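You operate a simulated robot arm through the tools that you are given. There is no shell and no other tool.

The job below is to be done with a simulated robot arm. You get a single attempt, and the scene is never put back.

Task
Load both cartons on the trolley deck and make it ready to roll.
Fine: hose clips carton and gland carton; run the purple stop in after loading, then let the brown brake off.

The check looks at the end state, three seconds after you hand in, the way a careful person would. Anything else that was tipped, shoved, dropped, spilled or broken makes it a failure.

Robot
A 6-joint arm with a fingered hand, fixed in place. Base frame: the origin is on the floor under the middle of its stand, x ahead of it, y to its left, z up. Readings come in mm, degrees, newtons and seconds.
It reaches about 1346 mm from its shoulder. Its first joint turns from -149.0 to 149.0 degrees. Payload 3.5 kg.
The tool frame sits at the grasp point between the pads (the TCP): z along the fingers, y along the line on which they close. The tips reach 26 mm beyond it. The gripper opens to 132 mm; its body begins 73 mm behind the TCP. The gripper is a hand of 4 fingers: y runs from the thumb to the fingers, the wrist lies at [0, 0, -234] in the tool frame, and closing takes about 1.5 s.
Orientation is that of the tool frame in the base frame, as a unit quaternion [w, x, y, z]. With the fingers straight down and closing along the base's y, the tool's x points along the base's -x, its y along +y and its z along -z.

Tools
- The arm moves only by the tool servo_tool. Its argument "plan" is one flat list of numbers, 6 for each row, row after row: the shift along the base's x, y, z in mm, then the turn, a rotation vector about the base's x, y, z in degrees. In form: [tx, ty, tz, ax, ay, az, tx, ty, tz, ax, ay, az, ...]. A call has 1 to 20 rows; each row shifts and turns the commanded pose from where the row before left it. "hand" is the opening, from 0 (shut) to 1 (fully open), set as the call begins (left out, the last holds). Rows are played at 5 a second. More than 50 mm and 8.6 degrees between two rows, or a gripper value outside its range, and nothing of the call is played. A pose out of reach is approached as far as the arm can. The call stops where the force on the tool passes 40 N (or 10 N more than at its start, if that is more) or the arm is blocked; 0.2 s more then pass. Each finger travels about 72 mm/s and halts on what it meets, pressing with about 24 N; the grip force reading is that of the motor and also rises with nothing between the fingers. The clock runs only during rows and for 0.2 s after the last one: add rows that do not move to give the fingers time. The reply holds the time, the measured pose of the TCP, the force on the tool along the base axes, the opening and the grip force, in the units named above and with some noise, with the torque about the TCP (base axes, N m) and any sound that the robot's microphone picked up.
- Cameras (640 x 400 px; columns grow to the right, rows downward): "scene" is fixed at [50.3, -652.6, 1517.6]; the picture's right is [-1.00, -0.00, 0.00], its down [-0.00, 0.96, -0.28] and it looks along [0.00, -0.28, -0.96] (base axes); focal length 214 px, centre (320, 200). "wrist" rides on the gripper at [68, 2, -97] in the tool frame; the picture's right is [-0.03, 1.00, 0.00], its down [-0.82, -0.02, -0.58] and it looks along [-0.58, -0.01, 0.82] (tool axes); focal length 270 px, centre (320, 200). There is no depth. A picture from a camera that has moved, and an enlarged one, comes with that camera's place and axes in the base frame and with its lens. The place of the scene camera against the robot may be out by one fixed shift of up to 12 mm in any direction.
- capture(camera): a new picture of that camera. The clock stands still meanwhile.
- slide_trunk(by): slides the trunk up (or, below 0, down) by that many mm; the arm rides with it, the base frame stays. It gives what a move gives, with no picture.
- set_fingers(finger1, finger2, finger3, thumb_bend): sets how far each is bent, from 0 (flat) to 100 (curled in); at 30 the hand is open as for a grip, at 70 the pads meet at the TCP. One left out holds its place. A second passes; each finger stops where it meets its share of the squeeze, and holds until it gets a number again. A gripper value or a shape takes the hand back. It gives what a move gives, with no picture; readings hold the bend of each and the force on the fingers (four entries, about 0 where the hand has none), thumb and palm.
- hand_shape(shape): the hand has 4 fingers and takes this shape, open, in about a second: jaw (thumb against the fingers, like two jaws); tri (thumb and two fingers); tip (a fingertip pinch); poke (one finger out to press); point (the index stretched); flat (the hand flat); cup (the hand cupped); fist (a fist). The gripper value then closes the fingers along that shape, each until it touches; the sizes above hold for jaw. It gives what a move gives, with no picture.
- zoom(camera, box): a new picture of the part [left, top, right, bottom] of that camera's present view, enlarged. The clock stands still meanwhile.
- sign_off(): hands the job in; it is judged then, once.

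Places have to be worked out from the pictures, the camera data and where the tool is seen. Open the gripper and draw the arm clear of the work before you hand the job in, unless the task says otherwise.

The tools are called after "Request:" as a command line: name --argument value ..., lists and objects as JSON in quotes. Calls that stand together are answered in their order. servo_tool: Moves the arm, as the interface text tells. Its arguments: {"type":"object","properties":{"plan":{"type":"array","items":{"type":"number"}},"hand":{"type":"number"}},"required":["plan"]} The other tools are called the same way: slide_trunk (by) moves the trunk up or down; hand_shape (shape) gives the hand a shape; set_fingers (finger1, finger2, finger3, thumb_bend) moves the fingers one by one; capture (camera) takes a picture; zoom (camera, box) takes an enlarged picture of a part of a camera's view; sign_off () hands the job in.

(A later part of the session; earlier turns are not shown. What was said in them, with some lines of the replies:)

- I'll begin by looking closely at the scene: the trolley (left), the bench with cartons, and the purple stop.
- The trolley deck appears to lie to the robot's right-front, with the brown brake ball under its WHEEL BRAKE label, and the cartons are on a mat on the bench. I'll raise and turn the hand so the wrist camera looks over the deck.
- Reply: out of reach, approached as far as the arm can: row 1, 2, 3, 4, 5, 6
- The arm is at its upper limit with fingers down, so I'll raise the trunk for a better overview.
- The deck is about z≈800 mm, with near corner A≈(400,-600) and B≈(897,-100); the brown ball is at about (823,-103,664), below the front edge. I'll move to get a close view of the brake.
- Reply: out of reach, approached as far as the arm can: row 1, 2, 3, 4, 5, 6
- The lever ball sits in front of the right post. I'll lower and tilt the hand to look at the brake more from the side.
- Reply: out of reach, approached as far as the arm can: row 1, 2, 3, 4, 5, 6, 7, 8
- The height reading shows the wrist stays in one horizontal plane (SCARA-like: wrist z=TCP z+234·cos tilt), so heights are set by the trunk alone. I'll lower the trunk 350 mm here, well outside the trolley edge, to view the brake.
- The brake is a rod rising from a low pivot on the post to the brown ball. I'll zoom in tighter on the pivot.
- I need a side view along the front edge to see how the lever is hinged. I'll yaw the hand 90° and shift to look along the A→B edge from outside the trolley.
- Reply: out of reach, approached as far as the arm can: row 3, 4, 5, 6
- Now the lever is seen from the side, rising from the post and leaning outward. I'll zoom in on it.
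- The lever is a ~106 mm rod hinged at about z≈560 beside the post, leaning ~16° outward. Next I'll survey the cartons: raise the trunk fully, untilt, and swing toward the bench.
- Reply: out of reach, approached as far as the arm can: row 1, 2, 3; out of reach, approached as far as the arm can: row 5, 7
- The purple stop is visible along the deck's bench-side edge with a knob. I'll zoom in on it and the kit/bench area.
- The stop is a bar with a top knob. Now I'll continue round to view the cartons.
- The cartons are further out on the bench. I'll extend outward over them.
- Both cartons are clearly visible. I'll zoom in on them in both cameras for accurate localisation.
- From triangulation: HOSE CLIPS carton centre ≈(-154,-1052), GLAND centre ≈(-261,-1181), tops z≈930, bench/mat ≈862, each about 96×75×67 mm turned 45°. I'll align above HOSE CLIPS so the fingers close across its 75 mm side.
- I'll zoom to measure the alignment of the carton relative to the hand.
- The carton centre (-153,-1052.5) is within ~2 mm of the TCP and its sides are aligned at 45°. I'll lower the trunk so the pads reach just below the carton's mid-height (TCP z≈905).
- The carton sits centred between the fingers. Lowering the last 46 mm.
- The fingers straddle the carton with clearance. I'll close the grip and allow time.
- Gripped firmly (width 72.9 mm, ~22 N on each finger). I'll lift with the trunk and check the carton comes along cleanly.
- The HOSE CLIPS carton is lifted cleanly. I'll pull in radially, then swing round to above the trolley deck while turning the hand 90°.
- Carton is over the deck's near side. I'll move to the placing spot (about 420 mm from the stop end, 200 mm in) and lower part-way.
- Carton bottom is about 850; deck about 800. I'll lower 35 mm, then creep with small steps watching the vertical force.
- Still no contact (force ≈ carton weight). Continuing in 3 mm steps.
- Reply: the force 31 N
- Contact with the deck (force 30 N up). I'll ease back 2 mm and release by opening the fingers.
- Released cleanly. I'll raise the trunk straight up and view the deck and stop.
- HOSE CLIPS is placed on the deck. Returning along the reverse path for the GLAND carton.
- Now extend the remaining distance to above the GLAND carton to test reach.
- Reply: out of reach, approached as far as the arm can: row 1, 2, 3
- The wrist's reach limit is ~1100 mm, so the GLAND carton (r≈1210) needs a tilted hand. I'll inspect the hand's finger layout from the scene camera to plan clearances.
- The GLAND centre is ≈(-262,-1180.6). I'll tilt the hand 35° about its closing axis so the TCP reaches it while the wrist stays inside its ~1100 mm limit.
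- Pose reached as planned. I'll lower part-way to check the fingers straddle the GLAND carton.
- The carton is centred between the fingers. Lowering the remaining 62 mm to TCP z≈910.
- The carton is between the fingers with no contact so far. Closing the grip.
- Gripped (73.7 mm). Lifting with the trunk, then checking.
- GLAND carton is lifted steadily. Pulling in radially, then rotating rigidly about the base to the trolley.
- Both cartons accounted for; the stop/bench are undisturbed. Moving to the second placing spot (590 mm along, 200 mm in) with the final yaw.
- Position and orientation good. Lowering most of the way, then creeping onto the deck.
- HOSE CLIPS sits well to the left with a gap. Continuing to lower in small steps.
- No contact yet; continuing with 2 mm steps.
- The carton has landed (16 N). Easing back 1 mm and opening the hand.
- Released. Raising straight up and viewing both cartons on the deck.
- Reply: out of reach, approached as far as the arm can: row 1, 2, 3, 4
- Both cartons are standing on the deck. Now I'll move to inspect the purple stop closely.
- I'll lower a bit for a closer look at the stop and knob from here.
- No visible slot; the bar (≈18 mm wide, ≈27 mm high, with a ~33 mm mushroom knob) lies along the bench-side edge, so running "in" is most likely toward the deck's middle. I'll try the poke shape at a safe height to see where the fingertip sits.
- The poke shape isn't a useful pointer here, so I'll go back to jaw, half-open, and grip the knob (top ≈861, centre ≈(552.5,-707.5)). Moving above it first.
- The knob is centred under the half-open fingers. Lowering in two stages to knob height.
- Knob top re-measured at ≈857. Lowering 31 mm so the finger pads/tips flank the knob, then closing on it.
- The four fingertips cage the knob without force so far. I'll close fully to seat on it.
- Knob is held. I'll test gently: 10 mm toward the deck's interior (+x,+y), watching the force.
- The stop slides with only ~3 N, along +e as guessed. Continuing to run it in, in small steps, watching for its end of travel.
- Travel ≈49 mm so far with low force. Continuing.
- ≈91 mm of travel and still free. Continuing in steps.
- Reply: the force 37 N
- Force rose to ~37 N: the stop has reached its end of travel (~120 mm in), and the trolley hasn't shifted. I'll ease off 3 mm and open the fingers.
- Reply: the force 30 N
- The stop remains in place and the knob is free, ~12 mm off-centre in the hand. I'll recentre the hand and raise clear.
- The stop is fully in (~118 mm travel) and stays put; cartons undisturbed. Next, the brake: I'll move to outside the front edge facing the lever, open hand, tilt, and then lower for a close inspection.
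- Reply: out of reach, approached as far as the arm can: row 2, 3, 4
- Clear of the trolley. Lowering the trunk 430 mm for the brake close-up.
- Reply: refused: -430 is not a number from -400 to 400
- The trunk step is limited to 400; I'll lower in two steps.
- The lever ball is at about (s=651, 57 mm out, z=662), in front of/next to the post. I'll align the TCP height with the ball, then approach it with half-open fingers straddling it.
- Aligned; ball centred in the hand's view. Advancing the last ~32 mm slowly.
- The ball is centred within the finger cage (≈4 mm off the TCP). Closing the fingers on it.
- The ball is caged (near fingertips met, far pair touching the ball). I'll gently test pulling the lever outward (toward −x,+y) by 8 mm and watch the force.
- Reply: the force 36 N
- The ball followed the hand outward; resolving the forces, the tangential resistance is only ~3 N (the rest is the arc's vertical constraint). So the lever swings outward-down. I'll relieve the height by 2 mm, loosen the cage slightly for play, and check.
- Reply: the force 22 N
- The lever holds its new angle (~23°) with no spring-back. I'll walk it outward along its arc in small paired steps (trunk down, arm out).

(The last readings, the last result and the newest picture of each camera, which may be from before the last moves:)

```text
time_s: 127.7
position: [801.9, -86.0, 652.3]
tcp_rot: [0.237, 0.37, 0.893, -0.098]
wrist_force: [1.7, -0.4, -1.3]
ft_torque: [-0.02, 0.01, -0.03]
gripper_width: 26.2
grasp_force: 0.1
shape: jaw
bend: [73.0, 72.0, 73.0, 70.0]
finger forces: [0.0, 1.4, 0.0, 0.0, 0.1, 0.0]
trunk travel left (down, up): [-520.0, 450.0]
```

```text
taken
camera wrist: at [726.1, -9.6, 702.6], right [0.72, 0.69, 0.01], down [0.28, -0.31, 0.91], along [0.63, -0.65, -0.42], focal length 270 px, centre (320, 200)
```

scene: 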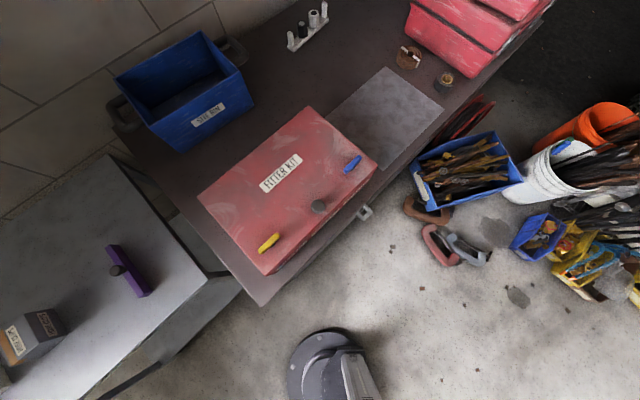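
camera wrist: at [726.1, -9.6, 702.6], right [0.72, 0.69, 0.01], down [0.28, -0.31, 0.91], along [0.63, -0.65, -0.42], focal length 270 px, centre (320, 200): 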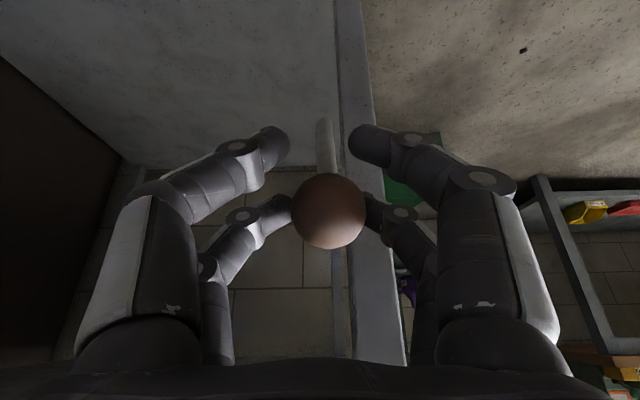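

The ball follows lightly behind the inner fingertips (φ≈27°). Continuing along the arc.

Request:
slide_trunk --by -3.5

Request:
servo_tool --plan '[-2.2, 2.2, 0, 0, 0, 0, -2.2, 2.2, 0, 0, 0, 0]'

Request:
slide_trunk --by -4

Request:
servo_tool --plan '[-2.1, 2.1, 0, 0, 0, 0, -2.1, 2.1, 0, 0, 0, 0]'

Request:
capture --camera "wrist"

```text
time_s: 128.2
position: [801.7, -86.4, 647.6]
tcp_rot: [0.237, 0.37, 0.893, -0.099]
wrist_force: [0.3, 0.3, -0.7]
ft_torque: [0.03, -0.01, 0.02]
gripper_width: 26.1
grasp_force: 0.0
shape: jaw
bend: [73.0, 73.0, 73.0, 70.0]
finger forces: [0.0, 0.2, 0.0, 0.0, 0.1, 0.1]
trunk travel left (down, up): [-516.0, 454.0]
```

```text
time_s: 128.8
position: [796.2, -81.8, 648.8]
tcp_rot: [0.236, 0.37, 0.893, -0.098]
wrist_force: [1.5, -1.8, -2.0]
ft_torque: [-0.03, 0.03, 0.01]
gripper_width: 26.0
grasp_force: 0.2
shape: jaw
bend: [73.0, 72.0, 73.0, 70.0]
finger forces: [0.1, 1.8, 0.0, 0.0, 0.0, 0.1]
trunk travel left (down, up): [-516.0, 454.0]
```

```text
time_s: 129.3
position: [797.5, -81.1, 645.5]
tcp_rot: [0.237, 0.37, 0.893, -0.098]
wrist_force: [0.1, 0.0, -0.7]
ft_torque: [-0.01, 0.0, 0.0]
gripper_width: 26.2
grasp_force: 0.1
shape: jaw
bend: [73.0, 73.0, 73.0, 70.0]
finger forces: [0.0, 0.3, 0.1, 0.0, 0.0, 0.0]
trunk travel left (down, up): [-512.0, 458.0]
```

```text
time_s: 129.9
position: [793.2, -75.3, 644.6]
tcp_rot: [0.237, 0.37, 0.893, -0.099]
wrist_force: [1.6, -0.8, -0.8]
ft_torque: [0.02, 0.06, -0.04]
gripper_width: 25.7
grasp_force: 0.1
shape: jaw
bend: [73.0, 72.0, 73.0, 70.0]
finger forces: [0.1, 1.8, 0.0, 0.1, 0.0, 0.1]
trunk travel left (down, up): [-512.0, 458.0]
```

```text
taken
camera wrist: at [717.4, -0.5, 695.0], right [0.72, 0.69, 0.01], down [0.28, -0.31, 0.91], along [0.63, -0.65, -0.42], focal length 270 px, centre (320, 200)
```

wrist: 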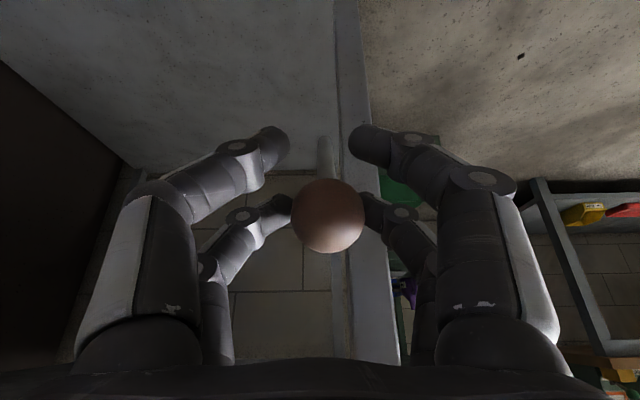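

Lever now ≈34°, following with ~2 N. Continuing with four more step pairs.

Request:
slide_trunk --by -4.2

Request:
servo_tool --plan '[-2, 2, 0, 0, 0, 0, -2, 2, 0, 0, 0, 0]'

Request:
slide_trunk --by -4.5

Request:
servo_tool --plan '[-1.9, 1.9, 0, 0, 0, 0, -1.9, 1.9, 0, 0, 0, 0]'

Request:
slide_trunk --by -4.8

Request:
servo_tool --plan '[-1.8, 1.8, 0, 0, 0, 0, -1.8, 1.8, 0, 0, 0, 0]'

Request:
capture --camera "wrist"

```text
time_s: 130.4
position: [791.6, -76.3, 640.5]
tcp_rot: [0.238, 0.369, 0.893, -0.098]
wrist_force: [1.0, -0.5, -1.3]
ft_torque: [0.0, 0.0, 0.01]
gripper_width: 26.1
grasp_force: 0.0
shape: jaw
bend: [73.0, 73.0, 73.0, 70.0]
finger forces: [0.0, 0.3, 0.0, 0.0, 0.0, 0.0]
trunk travel left (down, up): [-508.0, 462.0]
```

```text
time_s: 131.1
position: [789.8, -74.0, 640.4]
tcp_rot: [0.238, 0.37, 0.893, -0.098]
wrist_force: [2.1, -1.2, -1.6]
ft_torque: [-0.01, 0.09, -0.02]
gripper_width: 26.1
grasp_force: 0.1
shape: jaw
bend: [73.0, 72.0, 73.0, 70.0]
finger forces: [0.0, 2.2, 0.1, 0.0, 0.1, 0.0]
trunk travel left (down, up): [-508.0, 462.0]
```

```text
time_s: 131.6
position: [788.5, -73.2, 635.5]
tcp_rot: [0.237, 0.37, 0.893, -0.099]
wrist_force: [0.4, 0.3, 0.3]
ft_torque: [0.02, -0.01, 0.02]
gripper_width: 26.3
grasp_force: 0.1
shape: jaw
bend: [73.0, 73.0, 73.0, 70.0]
finger forces: [0.1, 0.4, 0.1, 0.1, 0.0, 0.0]
trunk travel left (down, up): [-503.0, 467.0]
```

```text
time_s: 132.2
position: [785.0, -68.2, 635.5]
tcp_rot: [0.237, 0.37, 0.893, -0.098]
wrist_force: [1.0, -1.2, -1.6]
ft_torque: [0.01, 0.07, -0.04]
gripper_width: 26.2
grasp_force: 0.1
shape: jaw
bend: [73.0, 72.0, 73.0, 70.0]
finger forces: [0.0, 2.1, 0.0, 0.0, 0.0, 0.1]
trunk travel left (down, up): [-503.0, 467.0]
```

```text
time_s: 132.7
position: [784.2, -69.4, 632.9]
tcp_rot: [0.237, 0.37, 0.893, -0.098]
wrist_force: [0.7, -0.6, -0.3]
ft_torque: [-0.01, -0.01, 0.0]
gripper_width: 26.3
grasp_force: 0.1
shape: jaw
bend: [73.0, 73.0, 73.0, 70.0]
finger forces: [0.1, 0.3, 0.1, 0.0, 0.0, 0.0]
trunk travel left (down, up): [-499.0, 471.0]
```

```text
time_s: 133.3
position: [781.8, -64.5, 631.0]
tcp_rot: [0.237, 0.37, 0.893, -0.098]
wrist_force: [2.3, -0.4, -1.8]
ft_torque: [-0.01, 0.04, -0.02]
gripper_width: 26.2
grasp_force: 0.2
shape: jaw
bend: [73.0, 72.0, 73.0, 70.0]
finger forces: [0.0, 1.7, 0.0, 0.1, 0.1, 0.0]
trunk travel left (down, up): [-499.0, 471.0]
```

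```text
taken
camera wrist: at [705.3, 11.2, 681.6], right [0.72, 0.69, 0.01], down [0.28, -0.31, 0.91], along [0.63, -0.65, -0.42], focal length 270 px, centre (320, 200)
```

wrist: 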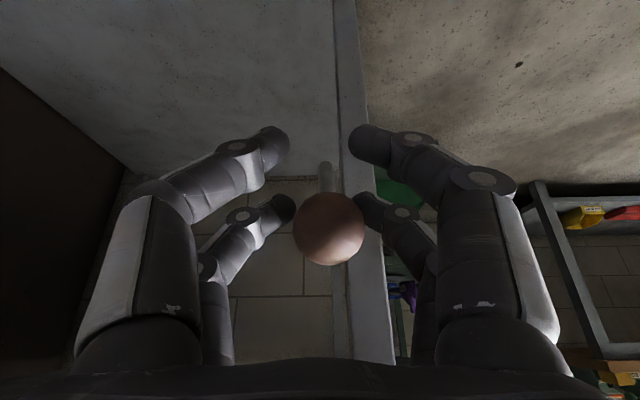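

Lever ≈41–45°. Let me zoom to check how the ball sits relative to the inner fingertips before continuing.

Request:
zoom --camera "wrist" --box '[220, 130, 440, 290]'

```text
2.50 times, centred on (330, 210) of wrist
camera zoom: at [705.3, 11.2, 681.6], right [0.72, 0.69, 0.01], down [0.28, -0.31, 0.91], along [0.63, -0.65, -0.42], focal length 676 px, centre (295, 175)
```

zoom: 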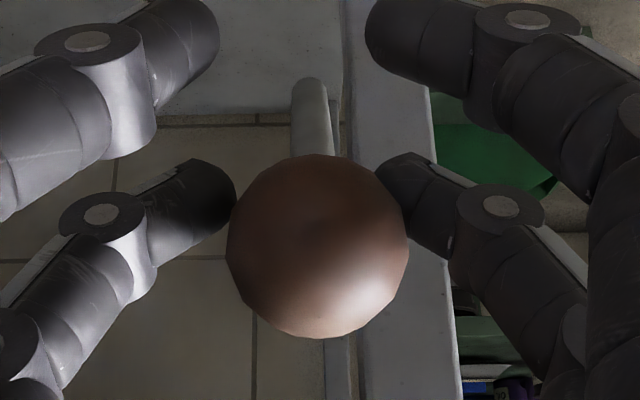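

The ball has drifted to the upper-inner part of the cage. It's now at ≈43°, so simpler to push it down from above: I'll open, raise clear of the ball, and close the fingers above it.

Request:
servo_tool --plan '[0, 0, 0, 0, 0, 0, 0, 0, 0, 0, 0, 0, 0, 0, 0, 0, 0, 0, 0, 0, 0, 0, 0, 0]' --hand 0.55

Request:
slide_trunk --by 80

Request:
capture --camera "wrist"

Request:
zoom --camera "wrist" --box '[260, 60, 420, 180]'

```text
time_s: 134.3
position: [781.2, -64.9, 631.7]
tcp_rot: [0.238, 0.37, 0.893, -0.099]
wrist_force: [0.4, -0.4, 0.1]
ft_torque: [0.01, -0.03, 0.02]
gripper_width: 72.2
grasp_force: 0.0
shape: jaw
bend: [72.0, 72.0, 72.0, 70.0]
finger forces: [0.1, 0.0, 0.0, 0.0, 0.0, 0.1]
trunk travel left (down, up): [-499.0, 471.0]
```

```text
time_s: 135.5
position: [780.4, -64.0, 710.5]
tcp_rot: [0.238, 0.37, 0.893, -0.099]
wrist_force: [-0.4, 0.5, 0.8]
ft_torque: [-0.01, 0.01, 0.0]
gripper_width: 71.9
grasp_force: 0.1
shape: jaw
bend: [72.0, 72.0, 72.0, 70.0]
finger forces: [0.0, 0.1, 0.0, 0.0, 0.1, 0.0]
trunk travel left (down, up): [-579.0, 391.0]
```

```text
taken
camera wrist: at [705.2, 11.3, 761.7], right [0.72, 0.69, 0.01], down [0.28, -0.31, 0.91], along [0.63, -0.65, -0.42], focal length 270 px, centre (320, 200)
```

wrist: 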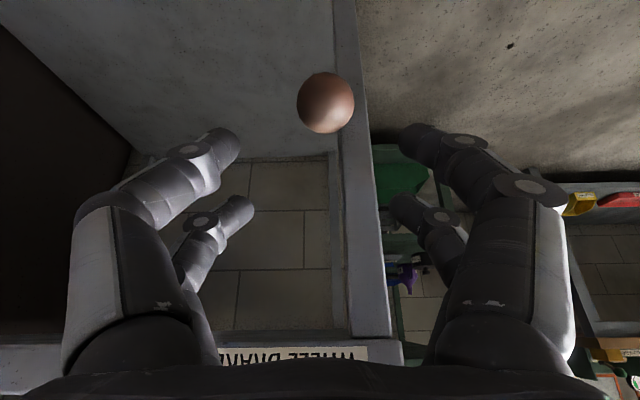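

```text
3.33 times, centred on (340, 120) of wrist
camera zoom: at [705.2, 11.3, 761.7], right [0.72, 0.69, 0.01], down [0.28, -0.31, 0.91], along [0.63, -0.65, -0.42], focal length 901 px, centre (253, 467)
```

zoom: 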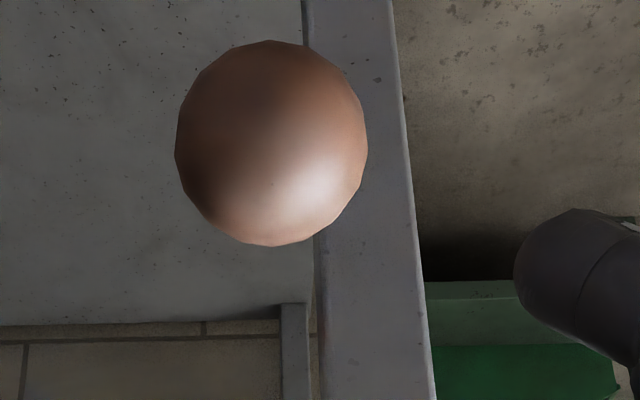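

Ball is at ≈(99 mm out, z 640), lever ≈42°. Closing the fingers and positioning their tips directly above the ball.

Request:
servo_tool --plan '[0, 0, 0, 0, 0, 0, 0, 0, 0, 0, 0, 0, 0, 0, 0, 0, 0, 0, 0, 0, 0, 0, 0, 0, 0, 0, 0, 0, 0, 0, 0, 0, 0, 0, 0, 0, 0, 0, 0, 0, 0, 0]' --hand 0

Request:
servo_tool --plan '[4, -4, 0, 0, 0, 0, 4, -4, 0, 0, 0, 0, 4, -4, 0, 0, 0, 0, 3.5, -3.5, 0, 0, 0, 0]'

Request:
capture --camera "wrist"

```text
time_s: 137.1
position: [780.2, -65.6, 711.0]
tcp_rot: [0.237, 0.37, 0.893, -0.098]
wrist_force: [0.5, -0.5, 1.6]
ft_torque: [0.0, -0.03, 0.0]
gripper_width: 0.0
grasp_force: 23.1
shape: jaw
bend: [62.0, 63.0, 63.0, 70.0]
finger forces: [0.0, 0.0, 0.0, 0.0, 0.0, 0.0]
trunk travel left (down, up): [-579.0, 391.0]
```

```text
time_s: 138.1
position: [796.6, -82.7, 711.1]
tcp_rot: [0.237, 0.37, 0.893, -0.098]
wrist_force: [-0.1, 0.2, 0.1]
ft_torque: [-0.01, -0.02, -0.02]
gripper_width: 0.0
grasp_force: 24.2
shape: jaw
bend: [62.0, 63.0, 63.0, 70.0]
finger forces: [0.0, 0.0, 0.0, 0.0, 0.0, 0.1]
trunk travel left (down, up): [-579.0, 391.0]
```

```text
taken
camera wrist: at [720.9, -5.3, 761.7], right [0.72, 0.69, 0.01], down [0.28, -0.31, 0.91], along [0.63, -0.65, -0.42], focal length 270 px, centre (320, 200)
```

wrist: 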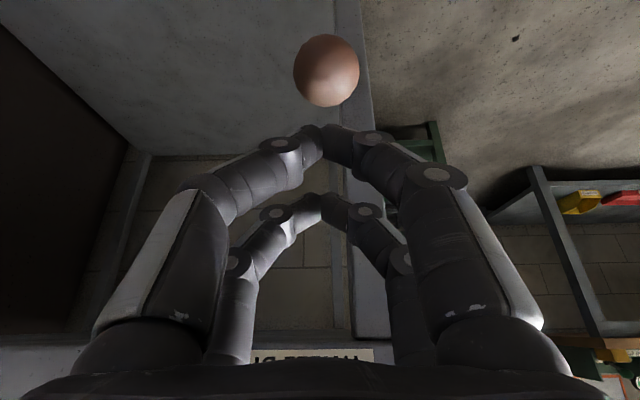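

The closed near fingertips are directly above the ball. Lowering onto it and then pushing down in small steps.

Request:
slide_trunk --by -12

Request:
slide_trunk --by -5

Request:
slide_trunk --by -5

Request:
capture --camera "wrist"

```text
time_s: 138.7
position: [795.6, -81.7, 698.8]
tcp_rot: [0.237, 0.37, 0.893, -0.099]
wrist_force: [0.2, -0.4, 0.5]
ft_torque: [0.01, 0.02, 0.01]
gripper_width: 0.1
grasp_force: 24.0
shape: jaw
bend: [62.0, 63.0, 63.0, 70.0]
finger forces: [0.0, 0.1, 0.0, 0.0, 0.1, 0.0]
trunk travel left (down, up): [-567.0, 403.0]
```

```text
time_s: 139.2
position: [796.5, -81.2, 693.7]
tcp_rot: [0.237, 0.37, 0.893, -0.098]
wrist_force: [-0.3, -0.6, -0.3]
ft_torque: [-0.02, -0.02, 0.03]
gripper_width: 0.0
grasp_force: 24.0
shape: jaw
bend: [62.0, 63.0, 63.0, 70.0]
finger forces: [0.0, 0.0, 0.0, 0.1, 0.0, 0.0]
trunk travel left (down, up): [-562.0, 408.0]
```

```text
time_s: 139.8
position: [795.8, -81.3, 688.8]
tcp_rot: [0.237, 0.37, 0.893, -0.098]
wrist_force: [-0.6, 0.9, 2.4]
ft_torque: [0.07, 0.06, 0.01]
gripper_width: 0.0
grasp_force: 23.6
shape: jaw
bend: [63.0, 63.0, 63.0, 70.0]
finger forces: [0.1, 0.1, 0.0, 0.0, 0.1, 0.1]
trunk travel left (down, up): [-557.0, 413.0]
```

```text
taken
camera wrist: at [720.6, -5.1, 739.9], right [0.72, 0.69, 0.01], down [0.28, -0.31, 0.91], along [0.63, -0.65, -0.42], focal length 270 px, centre (320, 200)
```

wrist: 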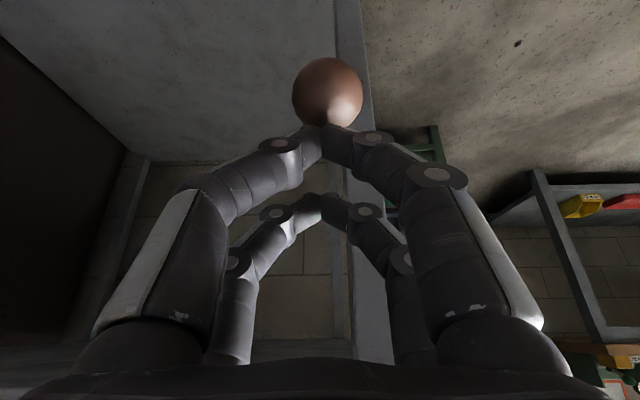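

Contact made (2.4 N). Continuing down in 5 mm steps.

Request:
slide_trunk --by -5

Request:
slide_trunk --by -5

Request:
capture --camera "wrist"

```text
time_s: 140.3
position: [795.5, -82.2, 683.8]
tcp_rot: [0.237, 0.37, 0.893, -0.098]
wrist_force: [-0.2, -0.2, 0.3]
ft_torque: [0.0, 0.0, -0.02]
gripper_width: 0.0
grasp_force: 23.7
shape: jaw
bend: [63.0, 63.0, 63.0, 70.0]
finger forces: [0.0, 0.1, 0.0, 0.0, 0.0, 0.0]
trunk travel left (down, up): [-552.0, 418.0]
```

```text
time_s: 140.9
position: [796.7, -81.8, 678.7]
tcp_rot: [0.238, 0.37, 0.893, -0.099]
wrist_force: [-0.3, 0.7, 0.4]
ft_torque: [-0.05, 0.01, 0.04]
gripper_width: 0.0
grasp_force: 23.7
shape: jaw
bend: [63.0, 63.0, 63.0, 70.0]
finger forces: [0.1, 0.1, 0.0, 0.0, 0.1, 0.0]
trunk travel left (down, up): [-547.0, 423.0]
```

```text
taken
camera wrist: at [720.8, -5.1, 729.7], right [0.72, 0.69, 0.01], down [0.28, -0.31, 0.91], along [0.63, -0.65, -0.42], focal length 270 px, centre (320, 200)
```

wrist: 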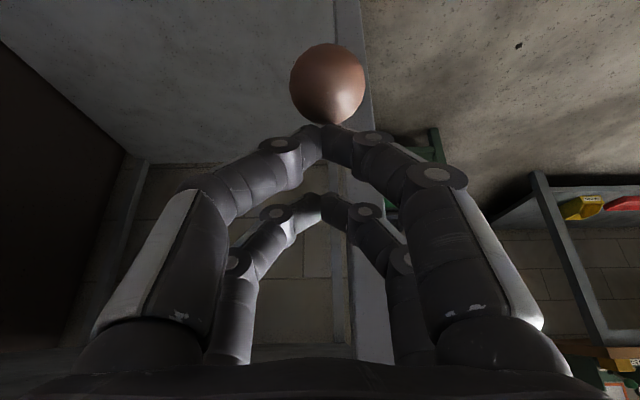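

The ball rolls outward under the tips (≈50°) with little resistance. Continuing.

Request:
slide_trunk --by -5

Request:
slide_trunk --by -5

Request:
slide_trunk --by -5

Request:
capture --camera "wrist"

```text
time_s: 141.4
position: [797.1, -81.5, 674.5]
tcp_rot: [0.238, 0.37, 0.893, -0.099]
wrist_force: [0.5, 0.2, -0.3]
ft_torque: [-0.03, -0.02, -0.03]
gripper_width: 0.1
grasp_force: 24.2
shape: jaw
bend: [63.0, 63.0, 63.0, 70.0]
finger forces: [0.1, 0.0, 0.0, 0.0, 0.0, 0.1]
trunk travel left (down, up): [-542.0, 428.0]
```

```text
time_s: 141.9
position: [796.7, -81.1, 669.2]
tcp_rot: [0.238, 0.37, 0.893, -0.098]
wrist_force: [0.6, -0.4, -0.7]
ft_torque: [0.02, 0.0, -0.03]
gripper_width: 0.1
grasp_force: 24.1
shape: jaw
bend: [63.0, 63.0, 63.0, 70.0]
finger forces: [0.0, 0.0, 0.0, 0.0, 0.0, 0.0]
trunk travel left (down, up): [-537.0, 433.0]
```

```text
time_s: 142.5
position: [795.9, -82.2, 663.5]
tcp_rot: [0.237, 0.37, 0.893, -0.098]
wrist_force: [-0.7, 1.3, 0.3]
ft_torque: [-0.01, 0.01, -0.01]
gripper_width: 0.1
grasp_force: 23.8
shape: jaw
bend: [63.0, 63.0, 63.0, 70.0]
finger forces: [0.0, 0.0, 0.1, 0.0, 0.1, 0.1]
trunk travel left (down, up): [-532.0, 438.0]
```

```text
taken
camera wrist: at [720.8, -5.1, 714.7], right [0.72, 0.69, 0.01], down [0.28, -0.31, 0.91], along [0.63, -0.65, -0.42], focal length 270 px, centre (320, 200)
```

wrist: 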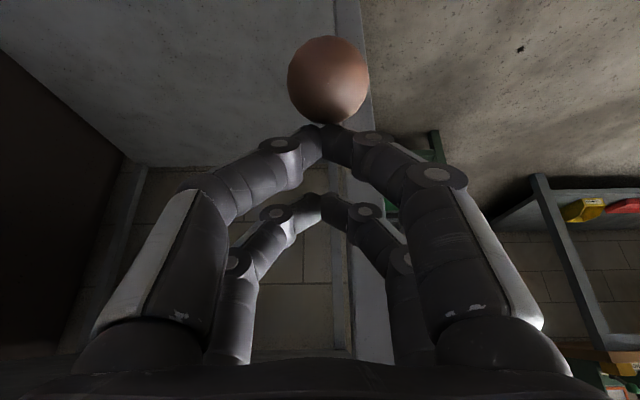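

Lever ≈56°. Tips now bear on the ball's inner top/rod; continuing down.

Request:
slide_trunk --by -5

Request:
slide_trunk --by -5

Request:
slide_trunk --by -4

Request:
capture --camera "wrist"

```text
time_s: 143.0
position: [796.9, -81.7, 658.7]
tcp_rot: [0.237, 0.369, 0.893, -0.098]
wrist_force: [-0.4, -0.2, 0.2]
ft_torque: [-0.01, 0.01, 0.01]
gripper_width: 0.4
grasp_force: 24.1
shape: jaw
bend: [63.0, 63.0, 63.0, 70.0]
finger forces: [0.0, 0.1, 0.0, 0.0, 0.0, 0.0]
trunk travel left (down, up): [-527.0, 443.0]
```

```text
time_s: 143.6
position: [796.6, -82.0, 655.1]
tcp_rot: [0.237, 0.37, 0.893, -0.098]
wrist_force: [0.0, -0.1, -0.2]
ft_torque: [-0.03, -0.01, 0.02]
gripper_width: 0.0
grasp_force: 23.7
shape: jaw
bend: [63.0, 63.0, 63.0, 70.0]
finger forces: [0.1, 0.0, 0.0, 0.1, 0.0, 0.1]
trunk travel left (down, up): [-522.0, 448.0]
```

```text
time_s: 144.1
position: [796.1, -81.8, 649.8]
tcp_rot: [0.238, 0.37, 0.893, -0.098]
wrist_force: [-0.3, 0.0, 0.8]
ft_torque: [0.05, -0.01, 0.02]
gripper_width: 0.1
grasp_force: 23.6
shape: jaw
bend: [63.0, 63.0, 63.0, 70.0]
finger forces: [0.0, 0.0, 0.1, 0.0, 0.1, 0.0]
trunk travel left (down, up): [-518.0, 452.0]
```

```text
taken
camera wrist: at [720.8, -5.1, 700.7], right [0.72, 0.69, 0.01], down [0.28, -0.31, 0.91], along [0.63, -0.65, -0.42], focal length 270 px, centre (320, 200)
```

wrist: 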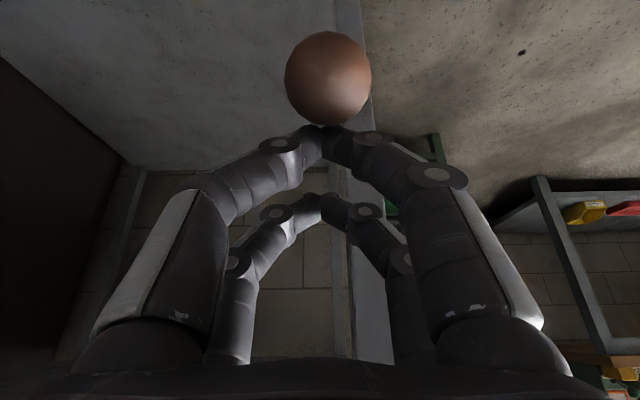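

Lever ≈61°, still free. Continuing.

Request:
slide_trunk --by -5

Request:
slide_trunk --by -5

Request:
slide_trunk --by -5

Request:
capture --camera "wrist"

```text
time_s: 144.6
position: [796.4, -81.2, 644.7]
tcp_rot: [0.237, 0.37, 0.893, -0.099]
wrist_force: [-0.1, 0.2, 0.2]
ft_torque: [0.01, 0.01, 0.0]
gripper_width: 0.3
grasp_force: 24.0
shape: jaw
bend: [63.0, 63.0, 63.0, 70.0]
finger forces: [0.0, 0.0, 0.0, 0.1, 0.1, 0.0]
trunk travel left (down, up): [-513.0, 457.0]
```

```text
time_s: 145.2
position: [795.5, -81.8, 639.6]
tcp_rot: [0.238, 0.37, 0.893, -0.099]
wrist_force: [-0.5, 0.1, -0.6]
ft_torque: [0.01, 0.0, 0.0]
gripper_width: 0.0
grasp_force: 24.3
shape: jaw
bend: [63.0, 63.0, 63.0, 70.0]
finger forces: [0.0, 0.0, 0.0, 0.0, 0.0, 0.0]
trunk travel left (down, up): [-508.0, 462.0]
```

```text
time_s: 145.7
position: [796.3, -80.9, 634.4]
tcp_rot: [0.237, 0.371, 0.892, -0.099]
wrist_force: [-0.2, -0.1, 0.0]
ft_torque: [0.02, -0.03, -0.04]
gripper_width: 0.0
grasp_force: 23.2
shape: jaw
bend: [63.0, 63.0, 63.0, 70.0]
finger forces: [0.0, 0.0, 0.0, 0.0, 0.1, 0.1]
trunk travel left (down, up): [-503.0, 467.0]
```

```text
taken
camera wrist: at [720.8, -5.1, 685.7], right [0.72, 0.69, 0.01], down [0.28, -0.31, 0.91], along [0.63, -0.65, -0.42], focal length 270 px, centre (320, 200)
```

wrist: 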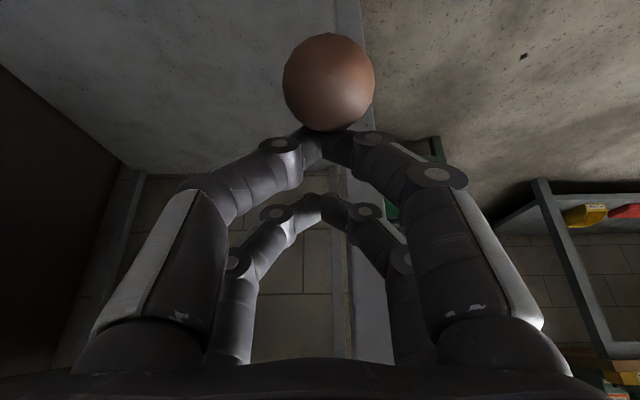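

Lever ≈66°. Continuing downward, now bearing on the rod just behind the ball.

Request:
slide_trunk --by -5

Request:
slide_trunk --by -5

Request:
slide_trunk --by -4

Request:
capture --camera "wrist"

```text
time_s: 146.2
position: [796.3, -82.1, 629.4]
tcp_rot: [0.237, 0.369, 0.893, -0.098]
wrist_force: [-1.0, 0.0, -0.6]
ft_torque: [0.04, -0.02, 0.0]
gripper_width: 0.0
grasp_force: 23.6
shape: jaw
bend: [63.0, 63.0, 63.0, 70.0]
finger forces: [0.0, 0.1, 0.1, 0.1, 0.1, 0.1]
trunk travel left (down, up): [-498.0, 472.0]
```

```text
time_s: 146.8
position: [798.1, -81.4, 625.2]
tcp_rot: [0.238, 0.37, 0.893, -0.098]
wrist_force: [0.1, -0.5, 0.9]
ft_torque: [0.03, 0.0, -0.05]
gripper_width: 0.0
grasp_force: 24.2
shape: jaw
bend: [63.0, 63.0, 63.0, 70.0]
finger forces: [0.0, 0.0, 0.0, 0.1, 0.0, 0.0]
trunk travel left (down, up): [-493.0, 477.0]
```

```text
time_s: 147.3
position: [797.1, -81.2, 621.0]
tcp_rot: [0.238, 0.369, 0.893, -0.098]
wrist_force: [-0.3, -1.5, -0.9]
ft_torque: [0.01, 0.01, 0.04]
gripper_width: 0.0
grasp_force: 23.8
shape: jaw
bend: [63.0, 63.0, 63.0, 70.0]
finger forces: [0.0, 0.0, 0.0, 0.0, 0.1, 0.0]
trunk travel left (down, up): [-489.0, 481.0]
```

```text
taken
camera wrist: at [720.8, -5.1, 671.7], right [0.72, 0.69, 0.01], down [0.28, -0.31, 0.91], along [0.63, -0.65, -0.42], focal length 270 px, centre (320, 200)
```

wrist: 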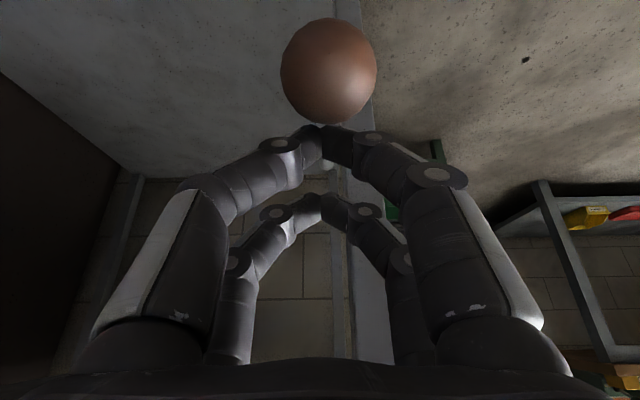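

Lever ≈74° and still moving freely. Continuing to find the end of its travel.

Request:
slide_trunk --by -5

Request:
slide_trunk --by -4

Request:
slide_trunk --by -4

Request:
capture --camera "wrist"

```text
time_s: 147.9
position: [795.9, -81.9, 615.0]
tcp_rot: [0.238, 0.37, 0.893, -0.098]
wrist_force: [-0.2, -0.4, -0.9]
ft_torque: [0.01, -0.01, -0.01]
gripper_width: 0.0
grasp_force: 23.9
shape: jaw
bend: [63.0, 63.0, 63.0, 70.0]
finger forces: [0.0, 0.0, 0.0, 0.1, 0.0, 0.0]
trunk travel left (down, up): [-484.0, 486.0]
```

```text
time_s: 148.4
position: [797.0, -82.3, 612.9]
tcp_rot: [0.237, 0.37, 0.893, -0.098]
wrist_force: [0.0, -0.4, 0.4]
ft_torque: [0.0, 0.01, 0.01]
gripper_width: 0.2
grasp_force: 24.1
shape: jaw
bend: [63.0, 63.0, 63.0, 70.0]
finger forces: [0.0, 0.0, 0.0, 0.0, 0.0, 0.0]
trunk travel left (down, up): [-480.0, 490.0]
```

```text
time_s: 148.9
position: [796.2, -80.8, 607.4]
tcp_rot: [0.238, 0.369, 0.893, -0.098]
wrist_force: [0.2, 0.6, 0.0]
ft_torque: [-0.03, 0.02, -0.01]
gripper_width: 0.0
grasp_force: 24.1
shape: jaw
bend: [63.0, 63.0, 63.0, 70.0]
finger forces: [0.1, 0.0, 0.0, 0.0, 0.0, 0.0]
trunk travel left (down, up): [-476.0, 494.0]
```

```text
taken
camera wrist: at [720.8, -5.1, 658.7], right [0.72, 0.69, 0.01], down [0.28, -0.31, 0.91], along [0.63, -0.65, -0.42], focal length 270 px, centre (320, 200)
```

wrist: 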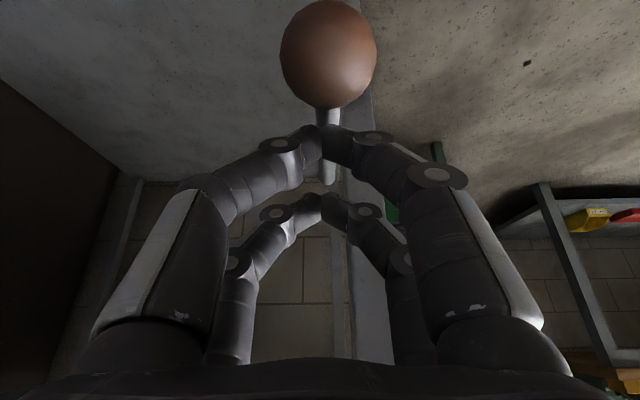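

Lever ≈83°, nearly horizontal, still following. Continuing in small steps.

Request:
slide_trunk --by -4

Request:
slide_trunk --by -4

Request:
slide_trunk --by -4

Request:
capture --camera "wrist"

```text
time_s: 149.4
position: [795.7, -80.1, 605.9]
tcp_rot: [0.24, 0.369, 0.892, -0.098]
wrist_force: [6.9, 1.3, 27.2]
ft_torque: [0.25, -0.17, -0.03]
gripper_width: 0.0
grasp_force: 23.9
shape: jaw
bend: [66.0, 63.0, 63.0, 70.0]
finger forces: [0.1, 0.0, 0.0, 0.0, 0.0, 0.0]
trunk travel left (down, up): [-472.0, 498.0]
```

```text
time_s: 149.8
position: [797.2, -80.5, 605.2]
tcp_rot: [0.243, 0.368, 0.892, -0.098]
wrist_force: [-0.3, 5.8, 26.3]
ft_torque: [0.34, 0.1, 0.06]
gripper_width: 0.0
grasp_force: 23.9
shape: jaw
bend: [70.0, 63.0, 63.0, 70.0]
finger forces: [0.0, 0.0, 0.1, 0.0, 0.0, 0.0]
trunk travel left (down, up): [-470.0, 500.0]
stopped: the force on the tool passed its limit at 45 N (the readings are from after the stop); the commanded pose is now the measured one
```

```text
time_s: 150.2
position: [798.7, -81.8, 603.4]
tcp_rot: [0.245, 0.368, 0.892, -0.097]
wrist_force: [-2.2, 7.3, 31.4]
ft_torque: [0.38, 0.17, 0.01]
gripper_width: 0.2
grasp_force: 23.7
shape: jaw
bend: [71.0, 63.0, 63.0, 70.0]
finger forces: [56.5, 0.0, 0.1, 0.0, 0.1, 0.1]
trunk travel left (down, up): [-468.0, 502.0]
stopped: the force on the tool passed its limit at 44 N (the readings are from after the stop); the commanded pose is now the measured one
```

```text
taken
camera wrist: at [722.4, -4.6, 653.1], right [0.72, 0.7, 0.02], down [0.27, -0.31, 0.91], along [0.64, -0.65, -0.41], focal length 270 px, centre (320, 200)
```

wrist: 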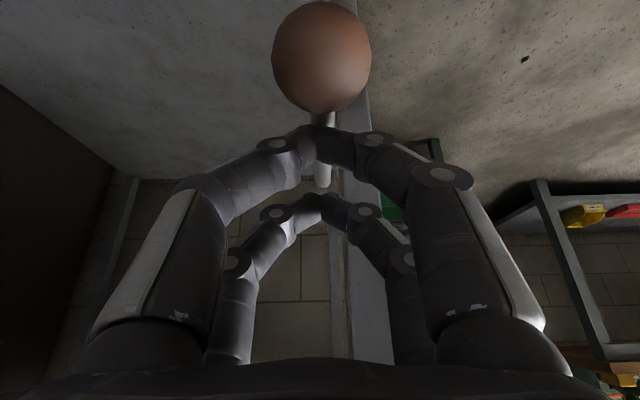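

The lever has reached its stop (force rose past 40 N) at ≈84°, nearly horizontal. I'll relieve the force, raise the hand clear, and check that the lever stays.

Request:
slide_trunk --by 10

Request:
slide_trunk --by 60

Request:
capture --camera "wrist"

```text
time_s: 150.8
position: [801.2, -81.5, 609.6]
tcp_rot: [0.243, 0.368, 0.892, -0.098]
wrist_force: [-0.3, 0.7, 0.0]
ft_torque: [-0.01, 0.02, 0.03]
gripper_width: 0.2
grasp_force: 23.7
shape: jaw
bend: [66.0, 63.0, 63.0, 70.0]
finger forces: [0.0, 0.0, 0.0, 0.0, 0.1, 0.0]
trunk travel left (down, up): [-478.0, 492.0]
```

```text
time_s: 151.8
position: [799.9, -82.4, 672.1]
tcp_rot: [0.244, 0.367, 0.892, -0.098]
wrist_force: [0.1, 0.7, 0.0]
ft_torque: [0.02, 0.01, 0.01]
gripper_width: 0.1
grasp_force: 24.0
shape: jaw
bend: [66.0, 63.0, 63.0, 70.0]
finger forces: [0.0, 0.0, 0.0, 0.0, 0.0, 0.1]
trunk travel left (down, up): [-538.0, 432.0]
```

```text
taken
camera wrist: at [723.5, -5.2, 721.2], right [0.72, 0.69, 0.02], down [0.27, -0.31, 0.91], along [0.64, -0.65, -0.41], focal length 270 px, centre (320, 200)
```

wrist: 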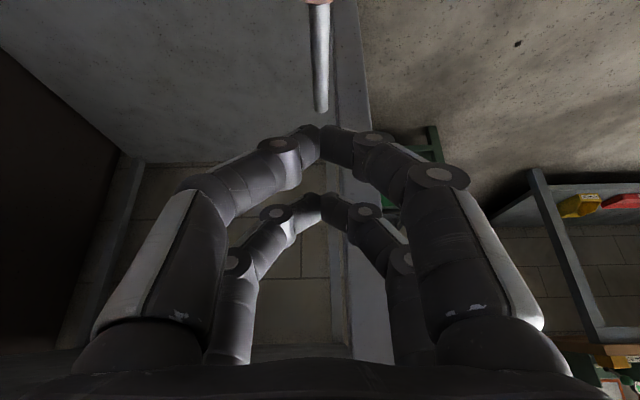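

The lever stays down with the ball out. Raising the arm clear, opening the hand, and checking the whole scene.

Request:
servo_tool --plan '[-10, 10, 0, 0, 0, 0, -10, 10, 0, 0, 0, 0, -10, 10, 0, 0, 0, 0, -10, 10, 0, 0, 0, 0, -10, 10, 0, 0, 0, 0]'

Request:
slide_trunk --by 200

Request:
servo_tool --plan '[0, 0, 0, 0, 0, 0, 0, 0, 0, 0, 0, 0, 0, 0, 0, 0, 0, 0, 0, 0, 0, 0, 0, 0, 0, 0, 0, 0, 0, 0, 0, 0, 0, 0, 0, 0, 0, 0, 0, 0, 0, 0, 0, 0, 0, 0, 0, 0]' --hand 1

Request:
capture --camera "wrist"

Request:
zoom --camera "wrist" --box '[220, 0, 460, 180]'

```text
time_s: 153.0
position: [749.5, -31.2, 671.4]
tcp_rot: [0.244, 0.368, 0.892, -0.097]
wrist_force: [-0.7, -1.1, -0.3]
ft_torque: [-0.01, -0.01, 0.01]
gripper_width: 0.0
grasp_force: 24.0
shape: jaw
bend: [66.0, 63.0, 63.0, 70.0]
finger forces: [0.0, 0.0, 0.0, 0.0, 0.0, 0.1]
trunk travel left (down, up): [-538.0, 432.0]
```

```text
time_s: 155.2
position: [749.9, -29.7, 871.1]
tcp_rot: [0.243, 0.368, 0.892, -0.098]
wrist_force: [0.6, -0.1, 0.5]
ft_torque: [0.02, 0.01, -0.01]
gripper_width: 0.0
grasp_force: 24.3
shape: jaw
bend: [66.0, 63.0, 63.0, 70.0]
finger forces: [0.0, 0.0, 0.1, 0.1, 0.1, 0.0]
trunk travel left (down, up): [-738.0, 232.0]
```

```text
time_s: 157.0
position: [750.2, -30.6, 870.7]
tcp_rot: [0.244, 0.368, 0.892, -0.098]
wrist_force: [-0.1, 0.4, -0.4]
ft_torque: [0.03, 0.01, -0.04]
gripper_width: 132.0
grasp_force: 0.1
shape: jaw
bend: [30.0, 30.0, 30.0, 30.0]
finger forces: [0.0, 0.0, 0.0, 0.0, 0.0, 0.0]
trunk travel left (down, up): [-738.0, 232.0]
```

```text
taken
camera wrist: at [672.8, 45.4, 921.3], right [0.72, 0.69, 0.02], down [0.27, -0.31, 0.91], along [0.64, -0.65, -0.41], focal length 270 px, centre (320, 200)
```

wrist: 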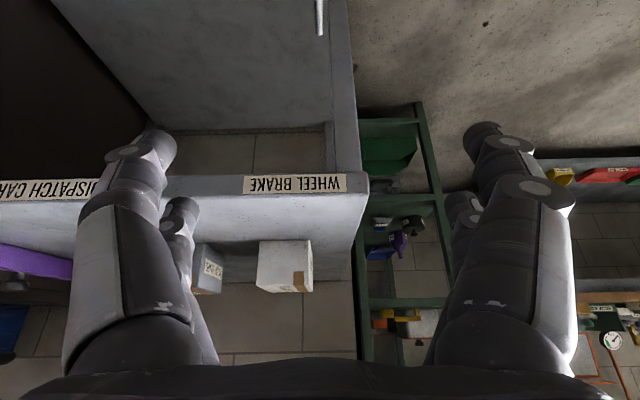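

```text
2.22 times, centred on (340, 90) of wrist
camera zoom: at [672.8, 45.4, 921.3], right [0.72, 0.69, 0.02], down [0.27, -0.31, 0.91], along [0.64, -0.65, -0.41], focal length 601 px, centre (276, 444)
```

zoom: 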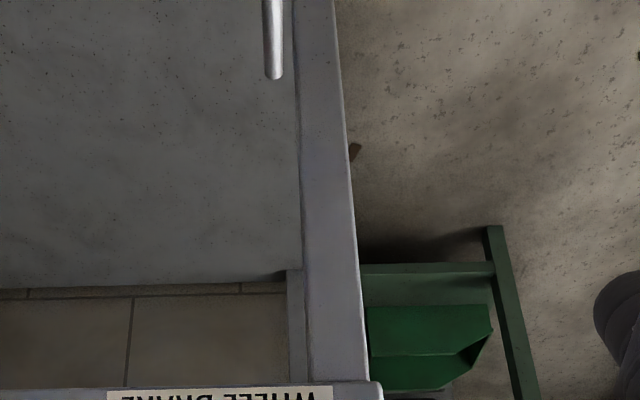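

Raising fully and untilting to get an overview that includes the lever and cartons.

Request:
slide_trunk --by 230

Request:
servo_tool --plan '[-20.7, 20.7, 0, 5.4, 5.4, 0, -20.7, 20.7, 0, 5.4, 5.4, 0, -20.7, 20.7, 0, 5.4, 5.4, 0, -20.7, 20.7, 0, 5.4, 5.4, 0]'

Request:
capture --camera "wrist"

Request:
zoom --camera "wrist" --box '[220, 90, 440, 310]'

Request:
capture --camera "scene"

```text
time_s: 159.4
position: [748.8, -30.5, 1100.1]
tcp_rot: [0.243, 0.368, 0.892, -0.098]
wrist_force: [-0.1, 0.8, 0.0]
ft_torque: [0.02, -0.02, -0.02]
gripper_width: 131.9
grasp_force: 0.0
shape: jaw
bend: [30.0, 30.0, 30.0, 30.0]
finger forces: [0.0, 0.1, 0.0, 0.0, 0.0, 0.1]
trunk travel left (down, up): [-968.0, 2.0]
```

```text
time_s: 160.4
position: [668.6, 52.5, 1070.8]
tcp_rot: [-0.002, 0.382, 0.924, 0.004]
wrist_force: [-0.1, -0.6, -0.9]
ft_torque: [0.04, -0.01, 0.01]
gripper_width: 132.3
grasp_force: 0.1
shape: jaw
bend: [30.0, 30.0, 30.0, 30.0]
finger forces: [0.2, 0.1, 0.1, 0.1, 0.0, 0.0]
out of reach, approached as far as the arm can: row 1, 2, 3
trunk travel left (down, up): [-968.0, 2.0]
```

```text
taken
camera wrist: at [618.9, 100.2, 1167.4], right [0.72, 0.69, 0.01], down [0.56, -0.6, 0.57], along [0.4, -0.41, -0.82], focal length 270 px, centre (320, 200)
```

wrist: 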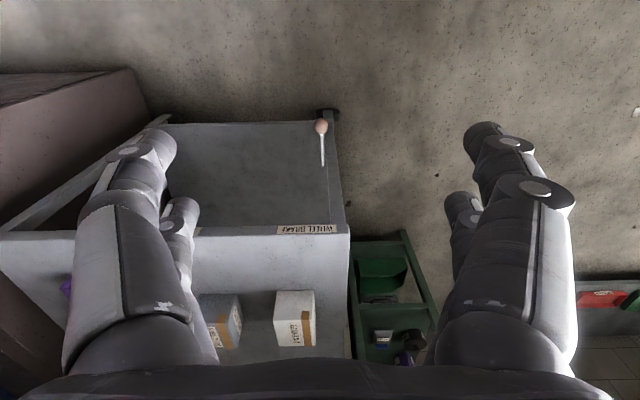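

```text
1.82 times, centred on (330, 200) of wrist
camera zoom: at [618.9, 100.2, 1167.4], right [0.72, 0.69, 0.01], down [0.56, -0.6, 0.57], along [0.4, -0.41, -0.82], focal length 491 px, centre (302, 200)
```

zoom: 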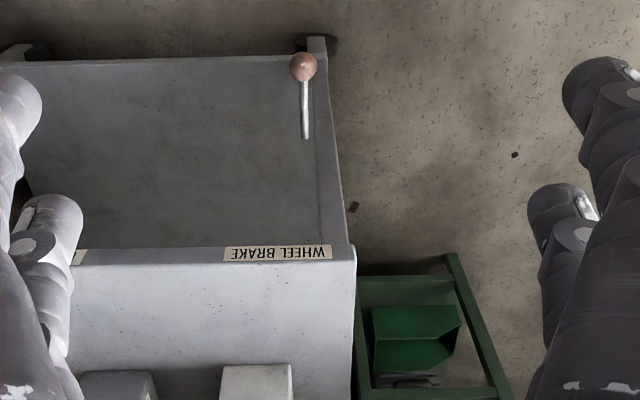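

```text
taken
```

scene: 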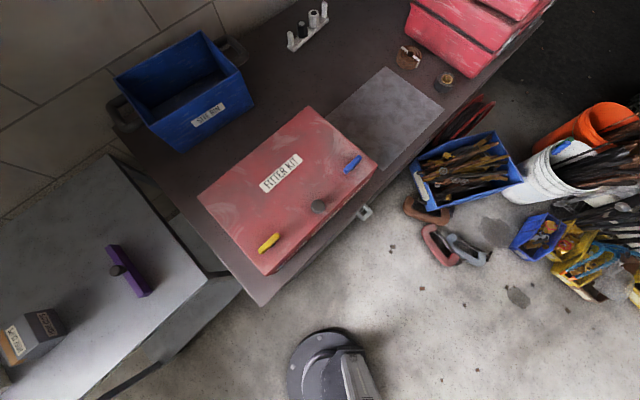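

Final check: both cartons stand on the deck, and the purple stop is run in to its end of travel. The brown brake lever is swung down to its stop, and nothing else has moved. The hand is open and the arm is raised clear of the trolley, so I'm handing in.

Request:
sign_off

```text
The job is handed in.
```

I loaded both cartons onto the trolley's top deck, ran the purple stop in and let the brown brake off, then handed the job in. I haven't been told whether it passed.

- **Cartons:** the hose clips and gland cartons stand upright on the top deck, well clear of the stop.
- **Purple stop:** after loading, I slid it about 118 mm towards the middle of the deck. There the force rose to about 37 N and it would go no further. It stayed there when I let go of the knob.
- **Brown brake:** I swung the lever outward and down from near upright to almost level, where it hit its end stop. It stayed there when I took the hand away. Nothing marks which way is off. I took it to be outward because the lever moved freely that way, and I didn't test pushing it inward.

In the last pictures nothing else looked moved. The hand is open and the arm is raised clear of the trolley.
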